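You operate a simulated robot arm through the tools that you are given. There is no shell and no other tool. Be economical: measure what you need, move in short steps, check, and stop when the job is done.

You run a simulated robot arm. Do the job below in one go: nothing can be reset, and whatever is moved stays where it is left.

## Task
Close the pantry drawer.

The check looks at the end state, three seconds after you hand in, the way a careful person would. Anything else that was tipped, shoved, dropped, spilled or broken makes it a failure.

## Robot
A 7-joint arm with a two-finger parallel gripper, fixed in place. Base frame: the origin is at the foot of the arm, x ahead of it, y to its left, z up. Readings come in mm, rad, newtons and seconds.
With the tool pointing down near the work surface it reaches from about 180 to 680 mm from the base axis. Its first joint turns from -1.152 to 1.152 rad. Payload 2.4 kg.
The tool frame sits at the grasp point between the pads (the TCP): z along the fingers, y along the line on which they close. The tips reach 30 mm beyond it. The gripper opens to 94 mm. The fingers are 28 mm wide and 10 mm thick; the gripper's body (50 by 96 mm) begins 55 mm behind the TCP.
Orientation is that of the tool frame in the base frame, as a unit quaternion [w, x, y, z]. With the fingers straight down and closing along the base's y, the tool's x points along the base's -x, its y along +y and its z along -z.

## Interface
- The arm moves only by the tool step_arm. Its argument "targets" is a list of rows, each a list of 3 entries, a list of its own where there are three numbers: the shift along the base's x, y, z in units of 20 mm (1.0 is 20 mm), then the turn, a rotation vector about the base's x, y, z in units of 5 degrees (1.0 is 5 degrees), then the opening, from 0 (shut) to 1 (fully open). In form: [[[dx, dy, dz], [wx, wy, wz], hand], ...]. A call has 1 to 10 rows; each row shifts and turns the commanded pose from where the row before left it. A call with a number of a shift or a turn outside -1 to 1 is refused whole. Rows are played at 5 a second. More than 50 mm and 0.15 rad between two rows, or a gripper value outside its range, and nothing of the call is played. Where a pose cannot be reached the arm comes as near as it can. A force on the tool above 40 N (or 10 N above the force at the start of the call, whichever is more), or a blocked arm, ends the call early, and 0.2 s more pass. Each finger travels about 153 mm/s and halts on what it meets, pressing with about 30 N; the grip force reading is that of the motor and also rises with nothing between the fingers. The clock runs only during rows and for 0.2 s after the last one: add rows that do not move to give the fingers time. It gives the time, the measured TCP pose, the force on the tool (base axes), the opening and the grip force at its end, in the units of the frame above (readings bear some noise), and new pictures: "views" is both (left out), scene, wrist or none.
- Cameras (640 x 400 px; columns grow to the right, rows downward): "scene" is fixed at [22.4, 473, 1426.1]; the picture's right is [-0.85, -0.52, 0.00], its down [-0.38, 0.62, -0.69] and it looks along [0.36, -0.58, -0.73] (base axes); focal length 331 px, centre (320, 200). "wrist" rides on the gripper at [76, 14, -102] in the tool frame; the picture's right is [-0.18, 0.98, 0.00], its down [-0.75, -0.14, -0.64] and it looks along [-0.63, -0.12, 0.77] (tool axes); focal length 243 px, centre (320, 200). There is no depth. A picture from a camera that has moved, and an enlarged one, comes with that camera's place and axes in the base frame and with its lens.
- enlarge(camera, box): a new picture of the part [left, top, right, bottom] of that camera's present view, enlarged. No time passes.
- sign_off(): hands the job in; it is judged then, once.

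Work in short steps. Places have to be worked out from the pictures, the camera data and where the tool is seen: move nearer, look again, correct. Check each grasp and each placing, and mend what went wrong. You have 90 turns and 170 pictures in all, those below and enlarged ones among them. Open the gripper and draw the arm clear of the work before you hand the job in, unless the task says otherwise; then end with one line.

The tools are called after ">>>" by a JSON object that holds its "method" and its "body". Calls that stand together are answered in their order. step_arm: Moves the arm, as the interface text tells. Its arguments: {"type":"object","properties":{"targets":{"type":"array","items":{"type":"array"}},"views":{"type":"string","enum":["both","scene","wrist","none"]}},"required":["targets"]} The other tools are called the same way: enlarge (camera, box) takes an enlarged picture of a part of a camera's view; sign_off () hands the job in.

At the start:

```text
t: 0.0
eef_pos: [460.5, 19.5, 947.8]
tcp_rot: [0.0, 0.0, 1.0, 0.0]
contact_force: [0.0, -0.7, 0.4]
width: 94.1
grasp_force: 0.1
```

scene: 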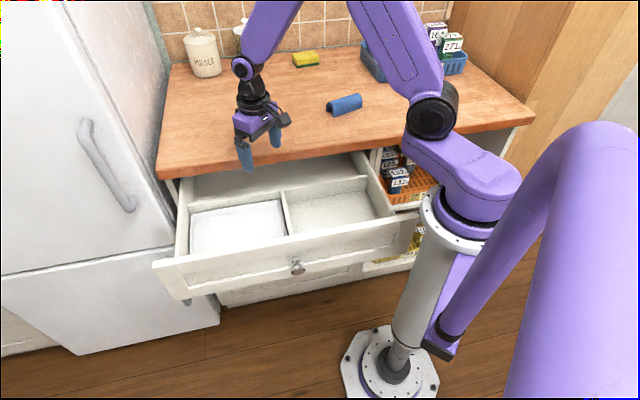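
wrist: 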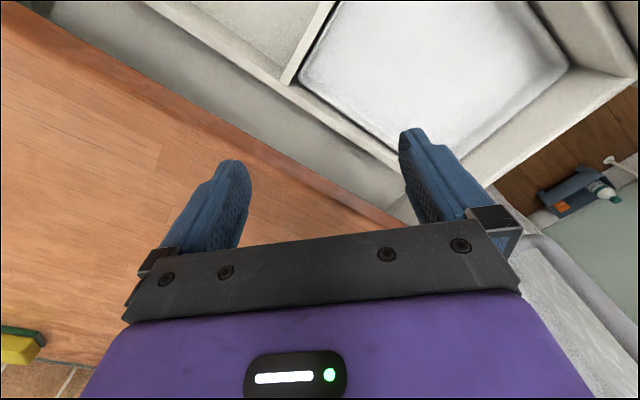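

I'll look closely at the drawer and the shelf to its right before moving.

>>> {"method": "enlarge", "body": {"camera": "scene", "box": [150, 140, 310, 310]}}

>>> {"method": "enlarge", "body": {"camera": "scene", "box": [290, 130, 450, 300]}}

```text
2.35 times, centred on (230, 225) of scene
camera zoom: at [22.4, 473.0, 1426.1], right [-0.85, -0.52, 0.0], down [-0.38, 0.62, -0.69], along [0.36, -0.58, -0.73], focal length 780 px, centre (532, 141)
```

zoom: 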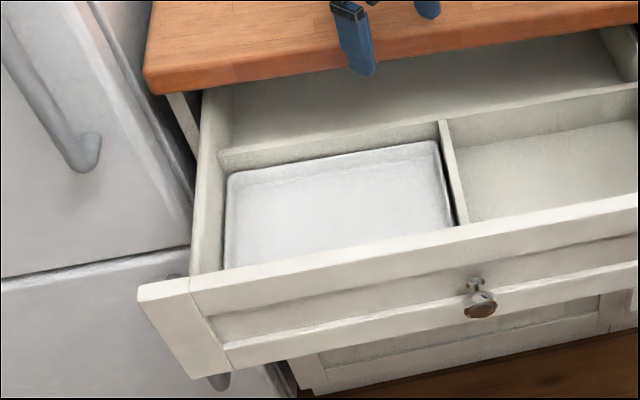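

```text
2.35 times, centred on (370, 215) of scene
camera zoom: at [22.4, 473.0, 1426.1], right [-0.85, -0.52, 0.0], down [-0.38, 0.62, -0.69], along [0.36, -0.58, -0.73], focal length 780 px, centre (202, 165)
```

zoom: 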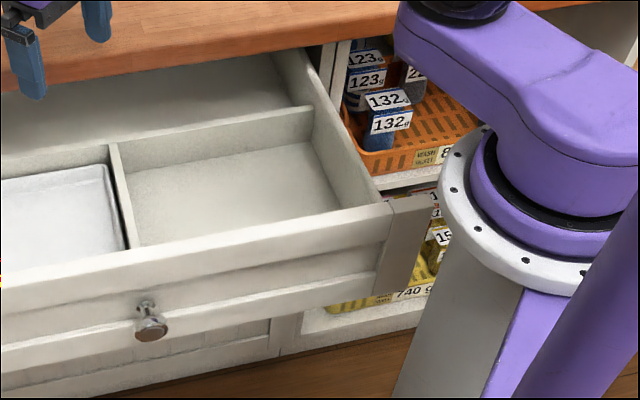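

The drawer slides roughly along n≈(0.69,-0.72) toward the counter, with its front about 210 mm from the base along n. I'll move back above the area in front of the panel, turn the tool 45° so its fingers line up with the front, and close them.

>>> {"method": "step_arm", "body": {"targets": [[[-0.9, 0.6, 0], [0, 0, -1], 0], [[-0.9, 0.6, 0], [0, 0, -1], 0], [[-0.9, 0.6, 0], [0, 0, -1], 0], [[-0.9, 0.6, 0], [0, 0, -1], 0], [[-0.9, 0.6, 0], [0, 0, -1], 0], [[-0.9, 0.6, 0], [0, 0, -1], 0], [[-0.9, 0.6, 0], [0, 0, -1], 0], [[-0.9, 0.6, 0], [0, 0, -1], 0], [[-0.9, 0.6, 0], [0, 0, -1], 0], [[0, 0, 0], [0, 0, 0], 0]]}}

```text
t: 2.2
eef_pos: [297.8, 127.5, 949.5]
tcp_rot: [-0.001, 0.383, 0.924, 0.0]
contact_force: [1.0, 1.3, 0.5]
width: 0.2
grasp_force: 29.8
camera wrist: at [254.4, 192.9, 1051.1], right [0.83, 0.56, 0.0], down [0.43, -0.63, 0.64], along [0.36, -0.53, -0.77], focal length 243 px, centre (320, 200)
```

scene: 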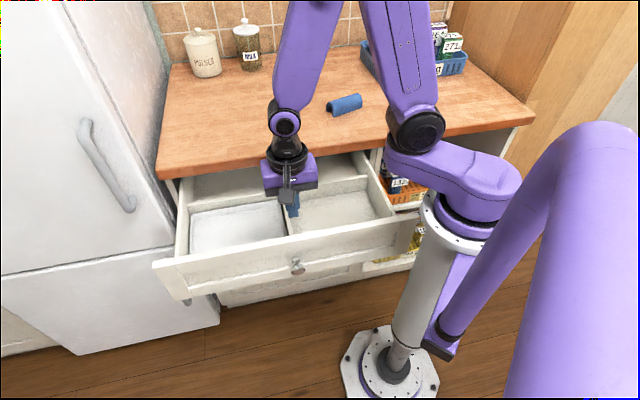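
wrist: 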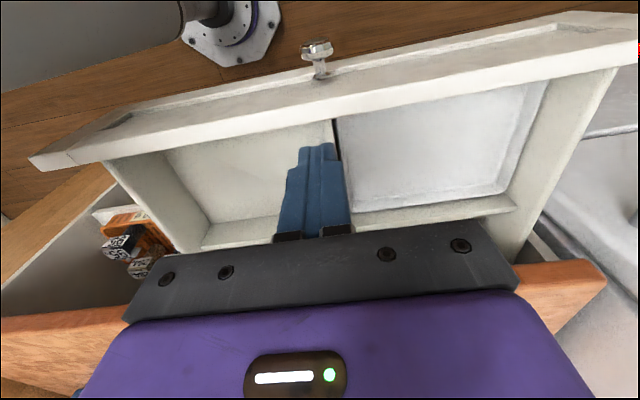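

Comparing the two views puts the counter top at about z = 898. The drawer front's top edge is near z = 825, n ≈ 95, and the knob is at about (276,162,780). I'm directly over the panel, so I back out in front of it while still high and tilt the fingertips forward 20°.

>>> {"method": "step_arm", "body": {"targets": [[[-0.96, 0.38, 0], [-0.73, -0.68, 0], 0], [[-0.96, 0.38, 0], [-0.73, -0.68, 0], 0], [[-0.96, 0.38, 0], [-0.73, -0.68, 0], 0], [[-0.96, 0.38, 0], [-0.73, -0.68, 0], 0], [[0, 0, 0], [0, 0, 0], 0]]}}

```text
t: 3.4
eef_pos: [223.0, 158.4, 950.2]
tcp_rot: [0.158, 0.376, 0.91, -0.071]
contact_force: [0.4, -0.5, -0.7]
width: 0.0
grasp_force: 30.0
camera wrist: at [157.3, 245.1, 1019.1], right [0.82, 0.57, 0.05], down [0.25, -0.44, 0.86], along [0.52, -0.69, -0.5], focal length 243 px, centre (320, 200)
```

scene: 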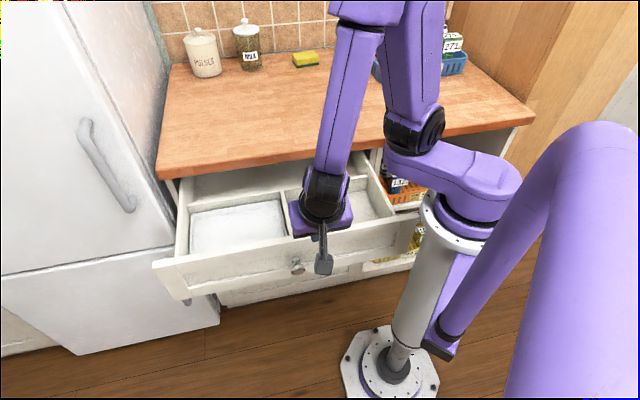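
wrist: 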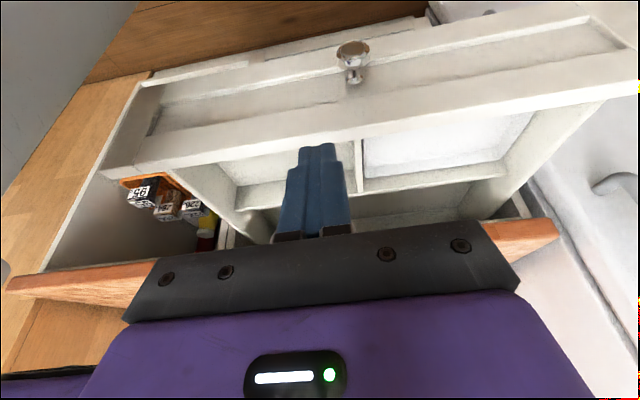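

The knob's position checks out at z ≈ 780 from both wrist views. The tips are in front of the panel and about 37 mm to one side of the knob, so I lower 120 mm while backing off slightly.

>>> {"method": "step_arm", "body": {"targets": [[[-0.17, 0.18, -0.5], [0, 0, 0], 0], [[-0.17, 0.18, -0.9], [0, 0, 0], 0], [[0, 0, -0.9], [0, 0, 0], 0], [[0, 0, -0.9], [0, 0, 0], 0], [[0, 0, -0.9], [0, 0, 0], 0], [[0, 0, -0.9], [0, 0, 0], 0], [[0, 0, -0.9], [0, 0, 0], 0], [[0, 0, 0], [0, 0, 0], 0]]}}

```text
t: 5.2
eef_pos: [215.1, 164.2, 830.9]
tcp_rot: [0.157, 0.377, 0.91, -0.072]
contact_force: [0.4, -0.1, -0.1]
width: 0.1
grasp_force: 29.3
camera wrist: at [150.8, 252.1, 900.7], right [0.82, 0.57, 0.05], down [0.25, -0.44, 0.86], along [0.52, -0.69, -0.5], focal length 243 px, centre (320, 200)
```

scene: 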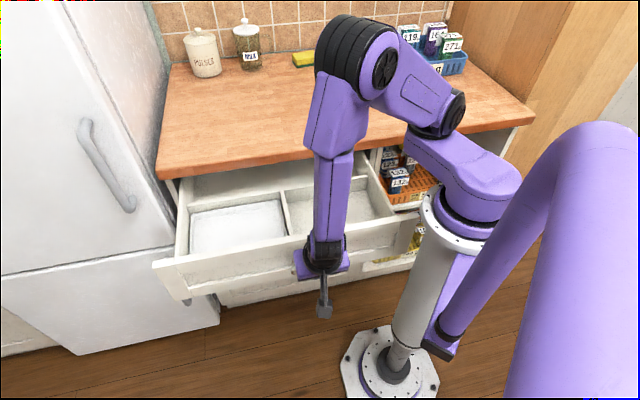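
wrist: 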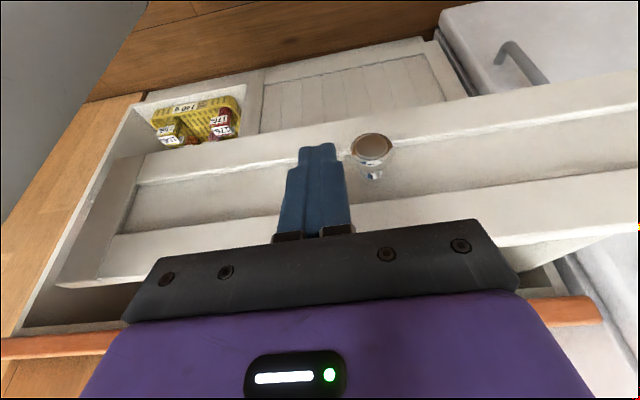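

The upper rail of the panel spans roughly z 806–845 and my tips are at about 802. I raise 20 mm to push on the middle of the rail, then creep forward until contact.

>>> {"method": "step_arm", "body": {"targets": [[[0, 0, 1.0], [0, 0, 0], 0], [[0.35, -0.36, 0], [0, 0, 0], 0], [[0.35, -0.36, 0], [0, 0, 0], 0], [[0.35, -0.36, 0], [0, 0, 0], 0], [[0.35, -0.36, 0], [0, 0, 0], 0], [[0.35, -0.36, 0], [0, 0, 0], 0], [[0, 0, 0], [0, 0, 0], 0]]}}

```text
t: 6.8
eef_pos: [251.7, 129.1, 852.0]
tcp_rot: [0.158, 0.376, 0.91, -0.072]
contact_force: [-1.5, 0.7, -0.7]
width: 0.2
grasp_force: 29.9
camera wrist: at [185.4, 216.0, 920.9], right [0.82, 0.57, 0.05], down [0.25, -0.44, 0.86], along [0.52, -0.69, -0.5], focal length 243 px, centre (320, 200)
```

scene: 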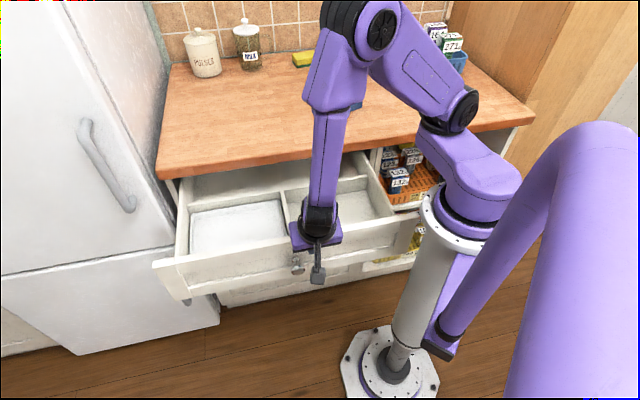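
wrist: 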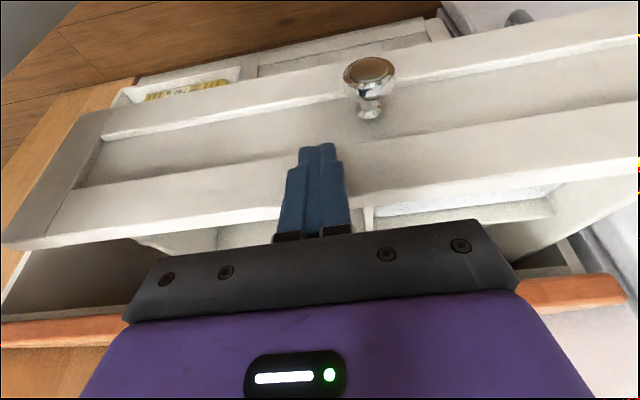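

The tips now face the upper rail just above the recess, at or near contact. I continue slowly along the slide.

>>> {"method": "step_arm", "body": {"targets": [[[0.35, -0.36, 0], [0, 0, 0], 0], [[0.35, -0.36, 0], [0, 0, 0], 0], [[0.35, -0.36, 0], [0, 0, 0], 0], [[0.35, -0.36, 0], [0, 0, 0], 0], [[0.35, -0.36, 0], [0, 0, 0], 0], [[0.35, -0.36, 0], [0, 0, 0], 0]]}}

```text
t: 8.2
eef_pos: [292.7, 85.3, 851.8]
tcp_rot: [0.158, 0.376, 0.91, -0.073]
contact_force: [-0.5, -0.2, 0.7]
width: 0.0
grasp_force: 29.6
camera wrist: at [228.3, 172.6, 920.6], right [0.82, 0.57, 0.05], down [0.25, -0.44, 0.86], along [0.52, -0.69, -0.5], focal length 243 px, centre (320, 200)
```

scene: 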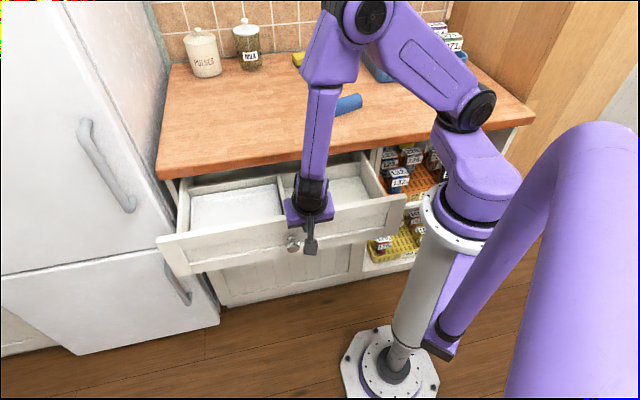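
wrist: 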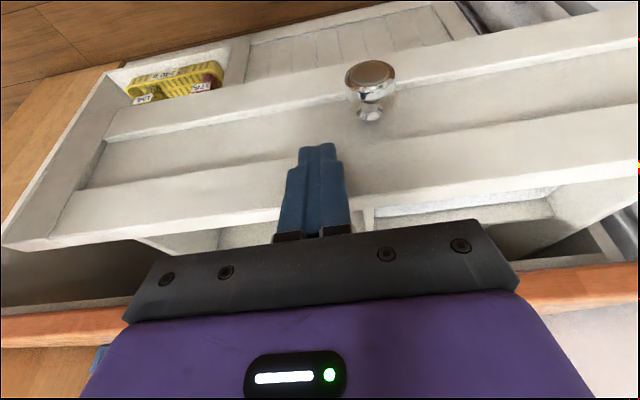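

The drawer is sliding with the tips and the knob stays put in the wrist view, so the push direction is right. I push about 80 mm more.

>>> {"method": "step_arm", "body": {"targets": [[[0.35, -0.36, 0], [0, 0, 0], 0], [[0.35, -0.36, 0], [0, 0, 0], 0], [[0.35, -0.36, 0], [0, 0, 0], 0], [[0.35, -0.36, 0], [0, 0, 0], 0], [[0.35, -0.36, 0], [0, 0, 0], 0], [[0.35, -0.36, 0], [0, 0, 0], 0], [[0.35, -0.36, 0], [0, 0, 0], 0], [[0.35, -0.36, 0], [0, 0, 0], 0]]}}

>>> {"method": "enlarge", "body": {"camera": "scene", "box": [290, 130, 450, 300]}}

```text
t: 10.0
eef_pos: [347.5, 29.3, 851.9]
tcp_rot: [0.158, 0.377, 0.909, -0.073]
contact_force: [-0.3, -0.2, 0.2]
width: 0.2
grasp_force: 30.1
camera wrist: at [283.9, 116.0, 920.3], right [0.82, 0.57, 0.05], down [0.25, -0.44, 0.86], along [0.51, -0.69, -0.5], focal length 243 px, centre (320, 200)
```

scene: 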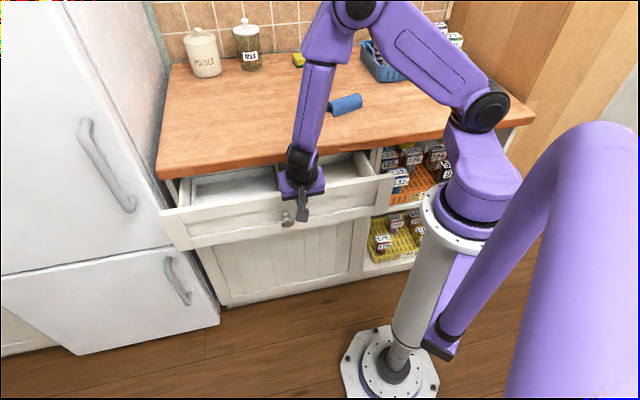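
wrist: 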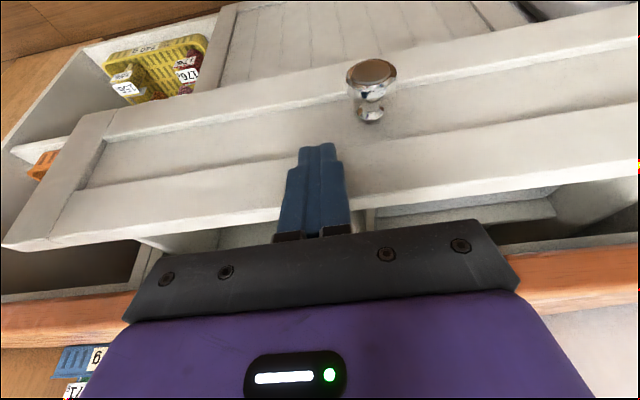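

```text
2.35 times, centred on (370, 215) of scene
camera zoom: at [22.4, 473.0, 1426.1], right [-0.85, -0.52, 0.0], down [-0.38, 0.62, -0.69], along [0.36, -0.58, -0.73], focal length 780 px, centre (202, 165)
```

zoom: 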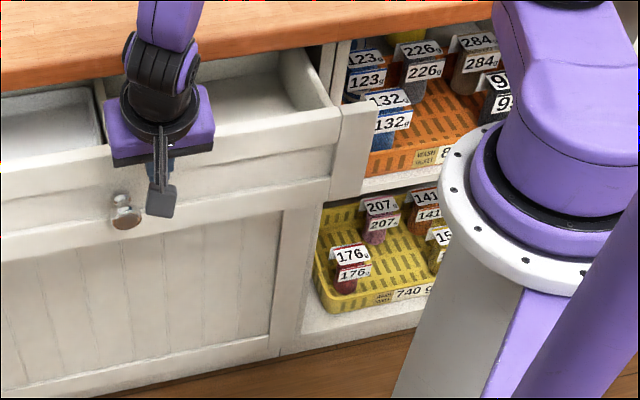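

About 60 mm remains by my estimate. Before the last stretch I check whether the orange basket sticks out past the shelf front where the panel's right end will land.

>>> {"method": "enlarge", "body": {"camera": "scene", "box": [360, 140, 440, 220]}}

>>> {"method": "enlarge", "body": {"camera": "wrist", "box": [0, 60, 160, 330]}}

```text
5.00 times, centred on (400, 180) of scene
camera zoom: at [22.4, 473.0, 1426.1], right [-0.85, -0.52, 0.0], down [-0.38, 0.62, -0.69], along [0.36, -0.58, -0.73], focal length 1657 px, centre (-80, 300)
```

zoom: 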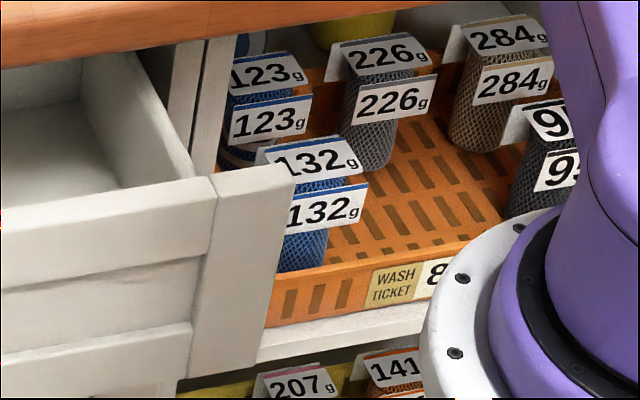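

```text
1.48 times, centred on (80, 195) of wrist
camera zoom: at [283.9, 116.0, 920.3], right [0.82, 0.57, 0.05], down [0.25, -0.44, 0.86], along [0.51, -0.69, -0.5], focal length 359 px, centre (676, 207)
```

zoom: 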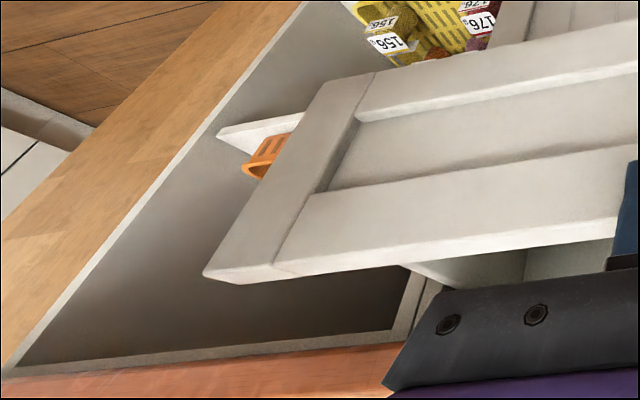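

The basket sits behind the shelf edge, so the way is clear. I push on in smaller steps, and any contact with the cabinet face should end the call.

>>> {"method": "step_arm", "body": {"targets": [[[0.35, -0.36, 0], [0, 0, 0], 0], [[0.35, -0.36, 0], [0, 0, 0], 0], [[0.35, -0.36, 0], [0, 0, 0], 0], [[0.3, -0.31, 0], [0, 0, 0], 0], [[0.3, -0.31, 0], [0, 0, 0], 0]]}}

>>> {"method": "enlarge", "body": {"camera": "scene", "box": [150, 130, 450, 300]}}

```text
t: 11.2
eef_pos: [380.5, -6.1, 852.6]
tcp_rot: [0.159, 0.377, 0.91, -0.072]
contact_force: [0.8, -0.7, -0.1]
width: 0.1
grasp_force: 30.1
camera wrist: at [317.1, 81.7, 920.7], right [0.82, 0.57, 0.05], down [0.25, -0.44, 0.86], along [0.52, -0.69, -0.5], focal length 243 px, centre (320, 200)
```

scene: 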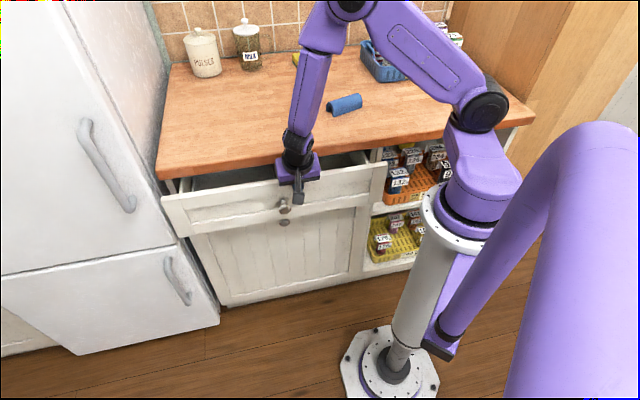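
wrist: 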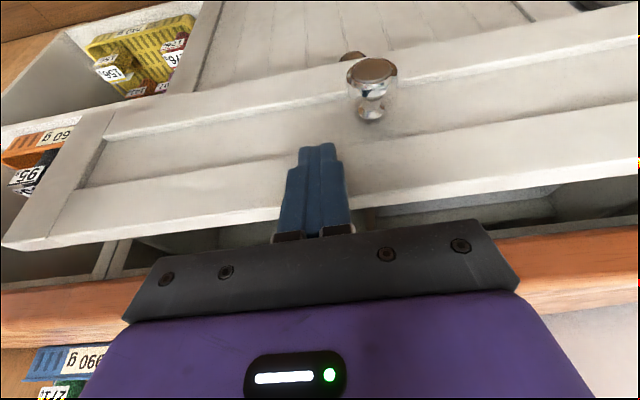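

```text
2.13 times, centred on (300, 215) of scene
camera zoom: at [22.4, 473.0, 1426.1], right [-0.85, -0.52, 0.0], down [-0.38, 0.62, -0.69], along [0.36, -0.58, -0.73], focal length 707 px, centre (363, 168)
```

zoom: 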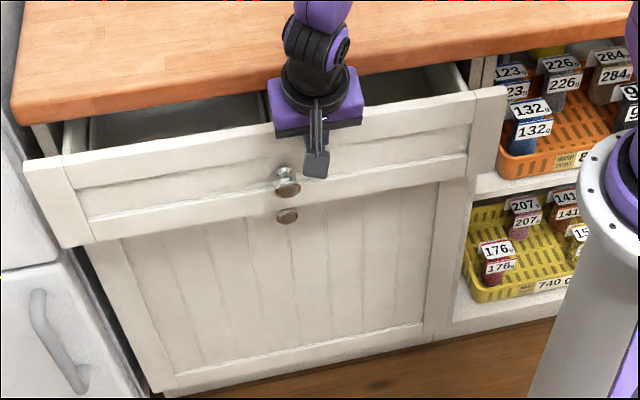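

Still sliding freely, with roughly 60 mm of gap left and the hand clear of the counter edge. I continue another 40 mm.

>>> {"method": "step_arm", "body": {"targets": [[[0.35, -0.36, 0], [0, 0, 0], 0], [[0.35, -0.36, 0], [0, 0, 0], 0], [[0.35, -0.36, 0], [0, 0, 0], 0], [[0.35, -0.36, 0], [0, 0, 0], 0]]}}

>>> {"method": "enlarge", "body": {"camera": "scene", "box": [150, 130, 450, 300]}}

```text
t: 12.2
eef_pos: [409.9, -34.6, 851.4]
tcp_rot: [0.157, 0.377, 0.91, -0.072]
contact_force: [-0.2, -0.6, 0.1]
width: 0.0
grasp_force: 29.8
camera wrist: at [344.3, 52.4, 921.3], right [0.82, 0.57, 0.05], down [0.25, -0.44, 0.86], along [0.52, -0.69, -0.5], focal length 243 px, centre (320, 200)
```

scene: 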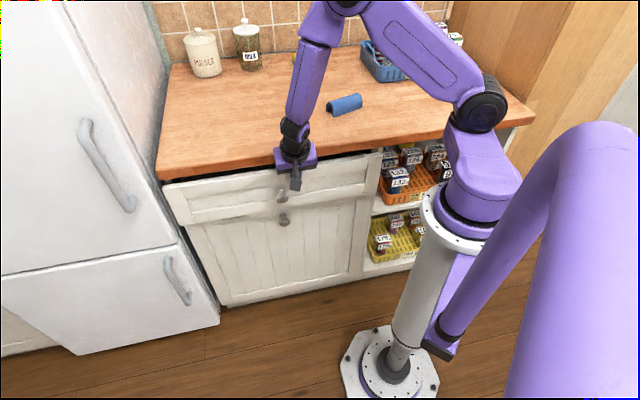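
wrist: 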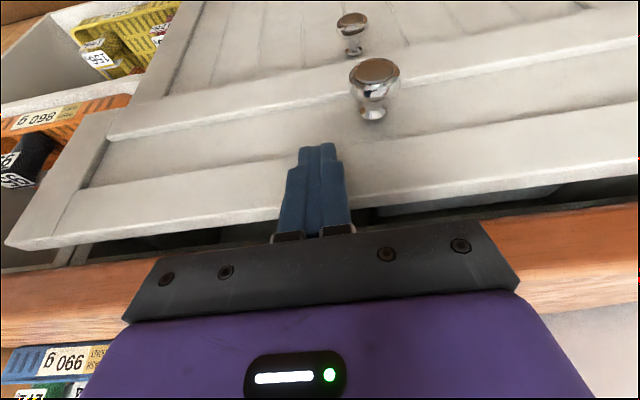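

```text
2.13 times, centred on (300, 215) of scene
camera zoom: at [22.4, 473.0, 1426.1], right [-0.85, -0.52, 0.0], down [-0.38, 0.62, -0.69], along [0.36, -0.58, -0.73], focal length 707 px, centre (363, 168)
```

zoom: 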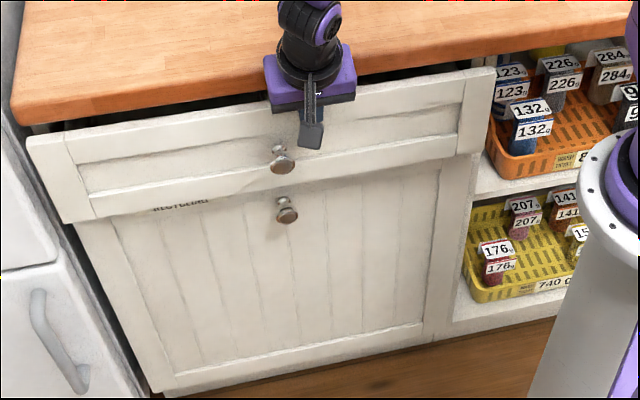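

Nearly there, with about 25–35 mm left. I continue in 5 mm steps.

>>> {"method": "step_arm", "body": {"targets": [[[0.18, -0.185, 0], [0, 0, 0], 0], [[0.18, -0.185, 0], [0, 0, 0], 0], [[0.18, -0.185, 0], [0, 0, 0], 0], [[0.18, -0.185, 0], [0, 0, 0], 0], [[0, 0, 0], [0, 0, 0], 0]]}}

>>> {"method": "enlarge", "body": {"camera": "scene", "box": [150, 130, 450, 300]}}

```text
t: 13.4
eef_pos: [423.5, -50.1, 851.1]
tcp_rot: [0.157, 0.377, 0.91, -0.071]
contact_force: [0.1, -0.4, 0.6]
width: 0.2
grasp_force: 30.3
camera wrist: at [358.6, 38.2, 920.8], right [0.82, 0.57, 0.05], down [0.25, -0.44, 0.86], along [0.52, -0.69, -0.5], focal length 243 px, centre (320, 200)
```

scene: 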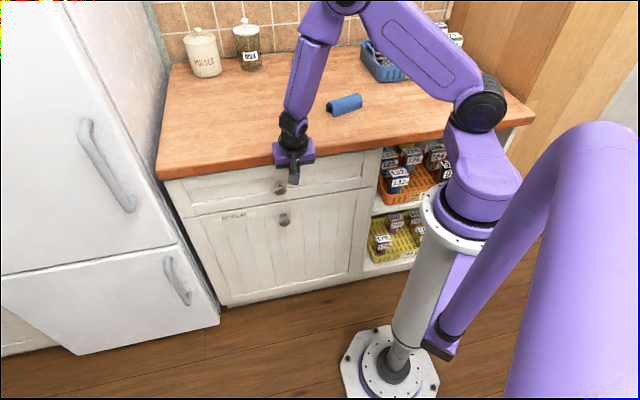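
wrist: 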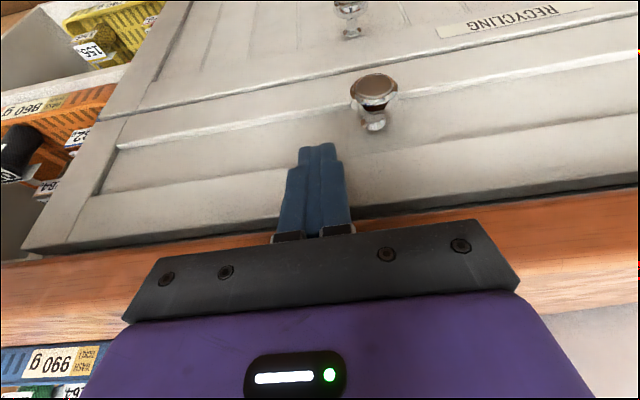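

```text
2.13 times, centred on (300, 215) of scene
camera zoom: at [22.4, 473.0, 1426.1], right [-0.85, -0.52, 0.0], down [-0.38, 0.62, -0.69], along [0.36, -0.58, -0.73], focal length 707 px, centre (363, 168)
```

zoom: 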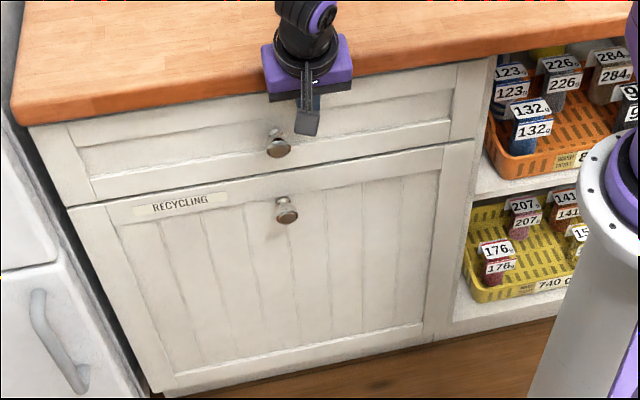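

The panel now looks flush with the lower door and seems to have pulled itself shut slightly ahead of the tips. I press gently further to feel for a hard stop.

>>> {"method": "step_arm", "body": {"targets": [[[0.12, -0.12, 0], [0, 0, 0], 0], [[0.12, -0.12, 0], [0, 0, 0], 0], [[0.12, -0.12, 0], [0, 0, 0], 0], [[0, 0, 0], [0, 0, 0], 0]]}}

>>> {"method": "enlarge", "body": {"camera": "wrist", "box": [0, 60, 320, 280]}}

```text
t: 14.2
eef_pos: [426.0, -52.7, 848.8]
tcp_rot: [0.153, 0.373, 0.912, -0.07]
contact_force: [-2.8, 4.2, -1.9]
width: 0.2
grasp_force: 29.3
stopped in row 4: the force on the tool passed its limit (the readings are from after the stop); the commanded pose is now the measured one
camera wrist: at [362.3, 34.7, 919.4], right [0.81, 0.58, 0.05], down [0.26, -0.44, 0.86], along [0.52, -0.69, -0.51], focal length 243 px, centre (320, 200)
```

scene: 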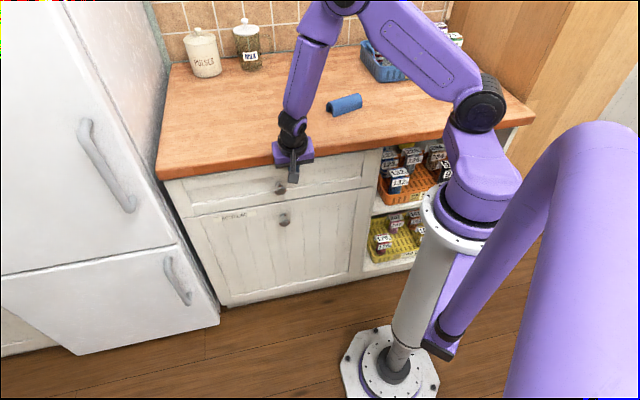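
wrist: 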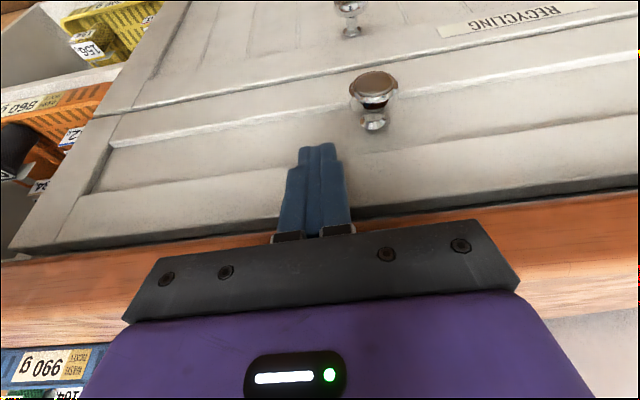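

```text
1.82 times, centred on (160, 170) of wrist
camera zoom: at [362.3, 34.7, 919.4], right [0.81, 0.58, 0.05], down [0.26, -0.44, 0.86], along [0.52, -0.69, -0.51], focal length 441 px, centre (611, 254)
```

zoom: 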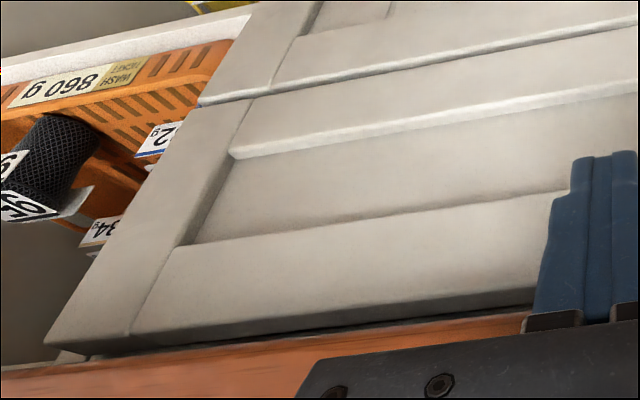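

The panel is flush and met a hard stop, so the drawer is shut. I back away along the slide direction, then raise the arm.

>>> {"method": "step_arm", "body": {"targets": [[[-0.3, 0.31, 0], [0, 0, 0], 0], [[-0.6, 0.62, 0], [0, 0, 0], 0], [[-0.6, 0.62, 0], [0, 0, 0], 0], [[-0.6, 0.62, 0], [0, 0, 0], 0], [[-0.6, 0.62, 0], [0, 0, 0], 0], [[-0.6, 0.62, 0], [0, 0, 0], 0.5], [[0, 0, 0.9], [0, 0, 0], 1], [[0, 0, 0.9], [0, 0, 0], 1], [[0, 0, 0.9], [0, 0, 0], 1], [[0, 0, 0.9], [0, 0, 0], 1]]}}

>>> {"method": "enlarge", "body": {"camera": "scene", "box": [150, 130, 450, 300]}}

```text
t: 16.4
eef_pos: [360.1, 14.2, 922.8]
tcp_rot: [0.153, 0.373, 0.912, -0.071]
contact_force: [0.3, 0.2, -0.5]
width: 94.0
grasp_force: 0.0
camera wrist: at [295.9, 101.5, 992.6], right [0.82, 0.58, 0.05], down [0.26, -0.44, 0.86], along [0.52, -0.69, -0.51], focal length 243 px, centre (320, 200)
```

scene: 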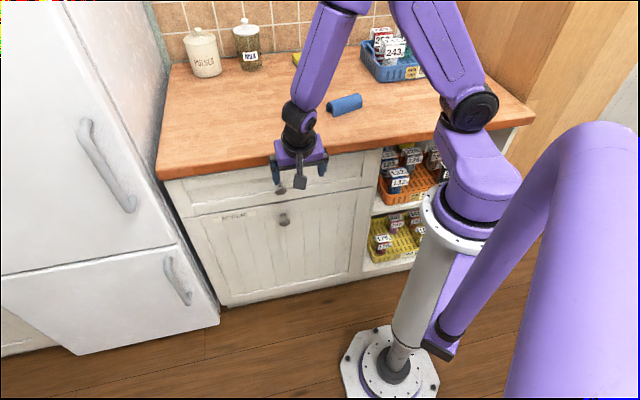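
wrist: 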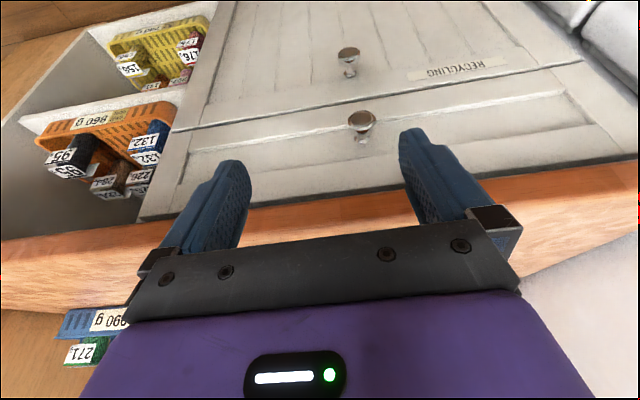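

```text
2.13 times, centred on (300, 215) of scene
camera zoom: at [22.4, 473.0, 1426.1], right [-0.85, -0.52, 0.0], down [-0.38, 0.62, -0.69], along [0.36, -0.58, -0.73], focal length 707 px, centre (363, 168)
```

zoom: 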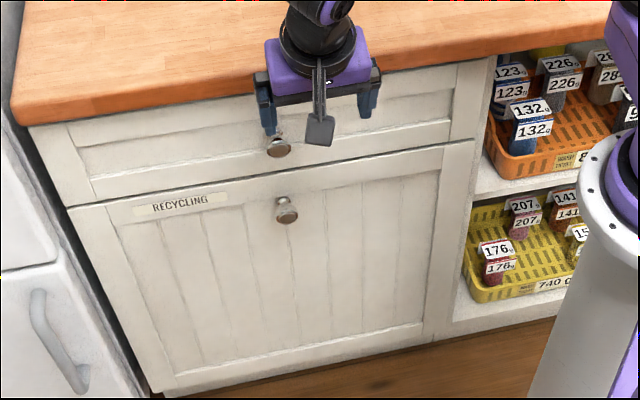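

The drawer has stayed shut and flush with the door below, the baskets and counter items haven't moved, and the open gripper is clear, so I hand in.

>>> {"method": "sign_off", "body": {}}

```text
The job is handed in.
```

The pantry drawer is closed flush against a hard stop, nothing else was disturbed, and the arm is drawn clear with the gripper open.
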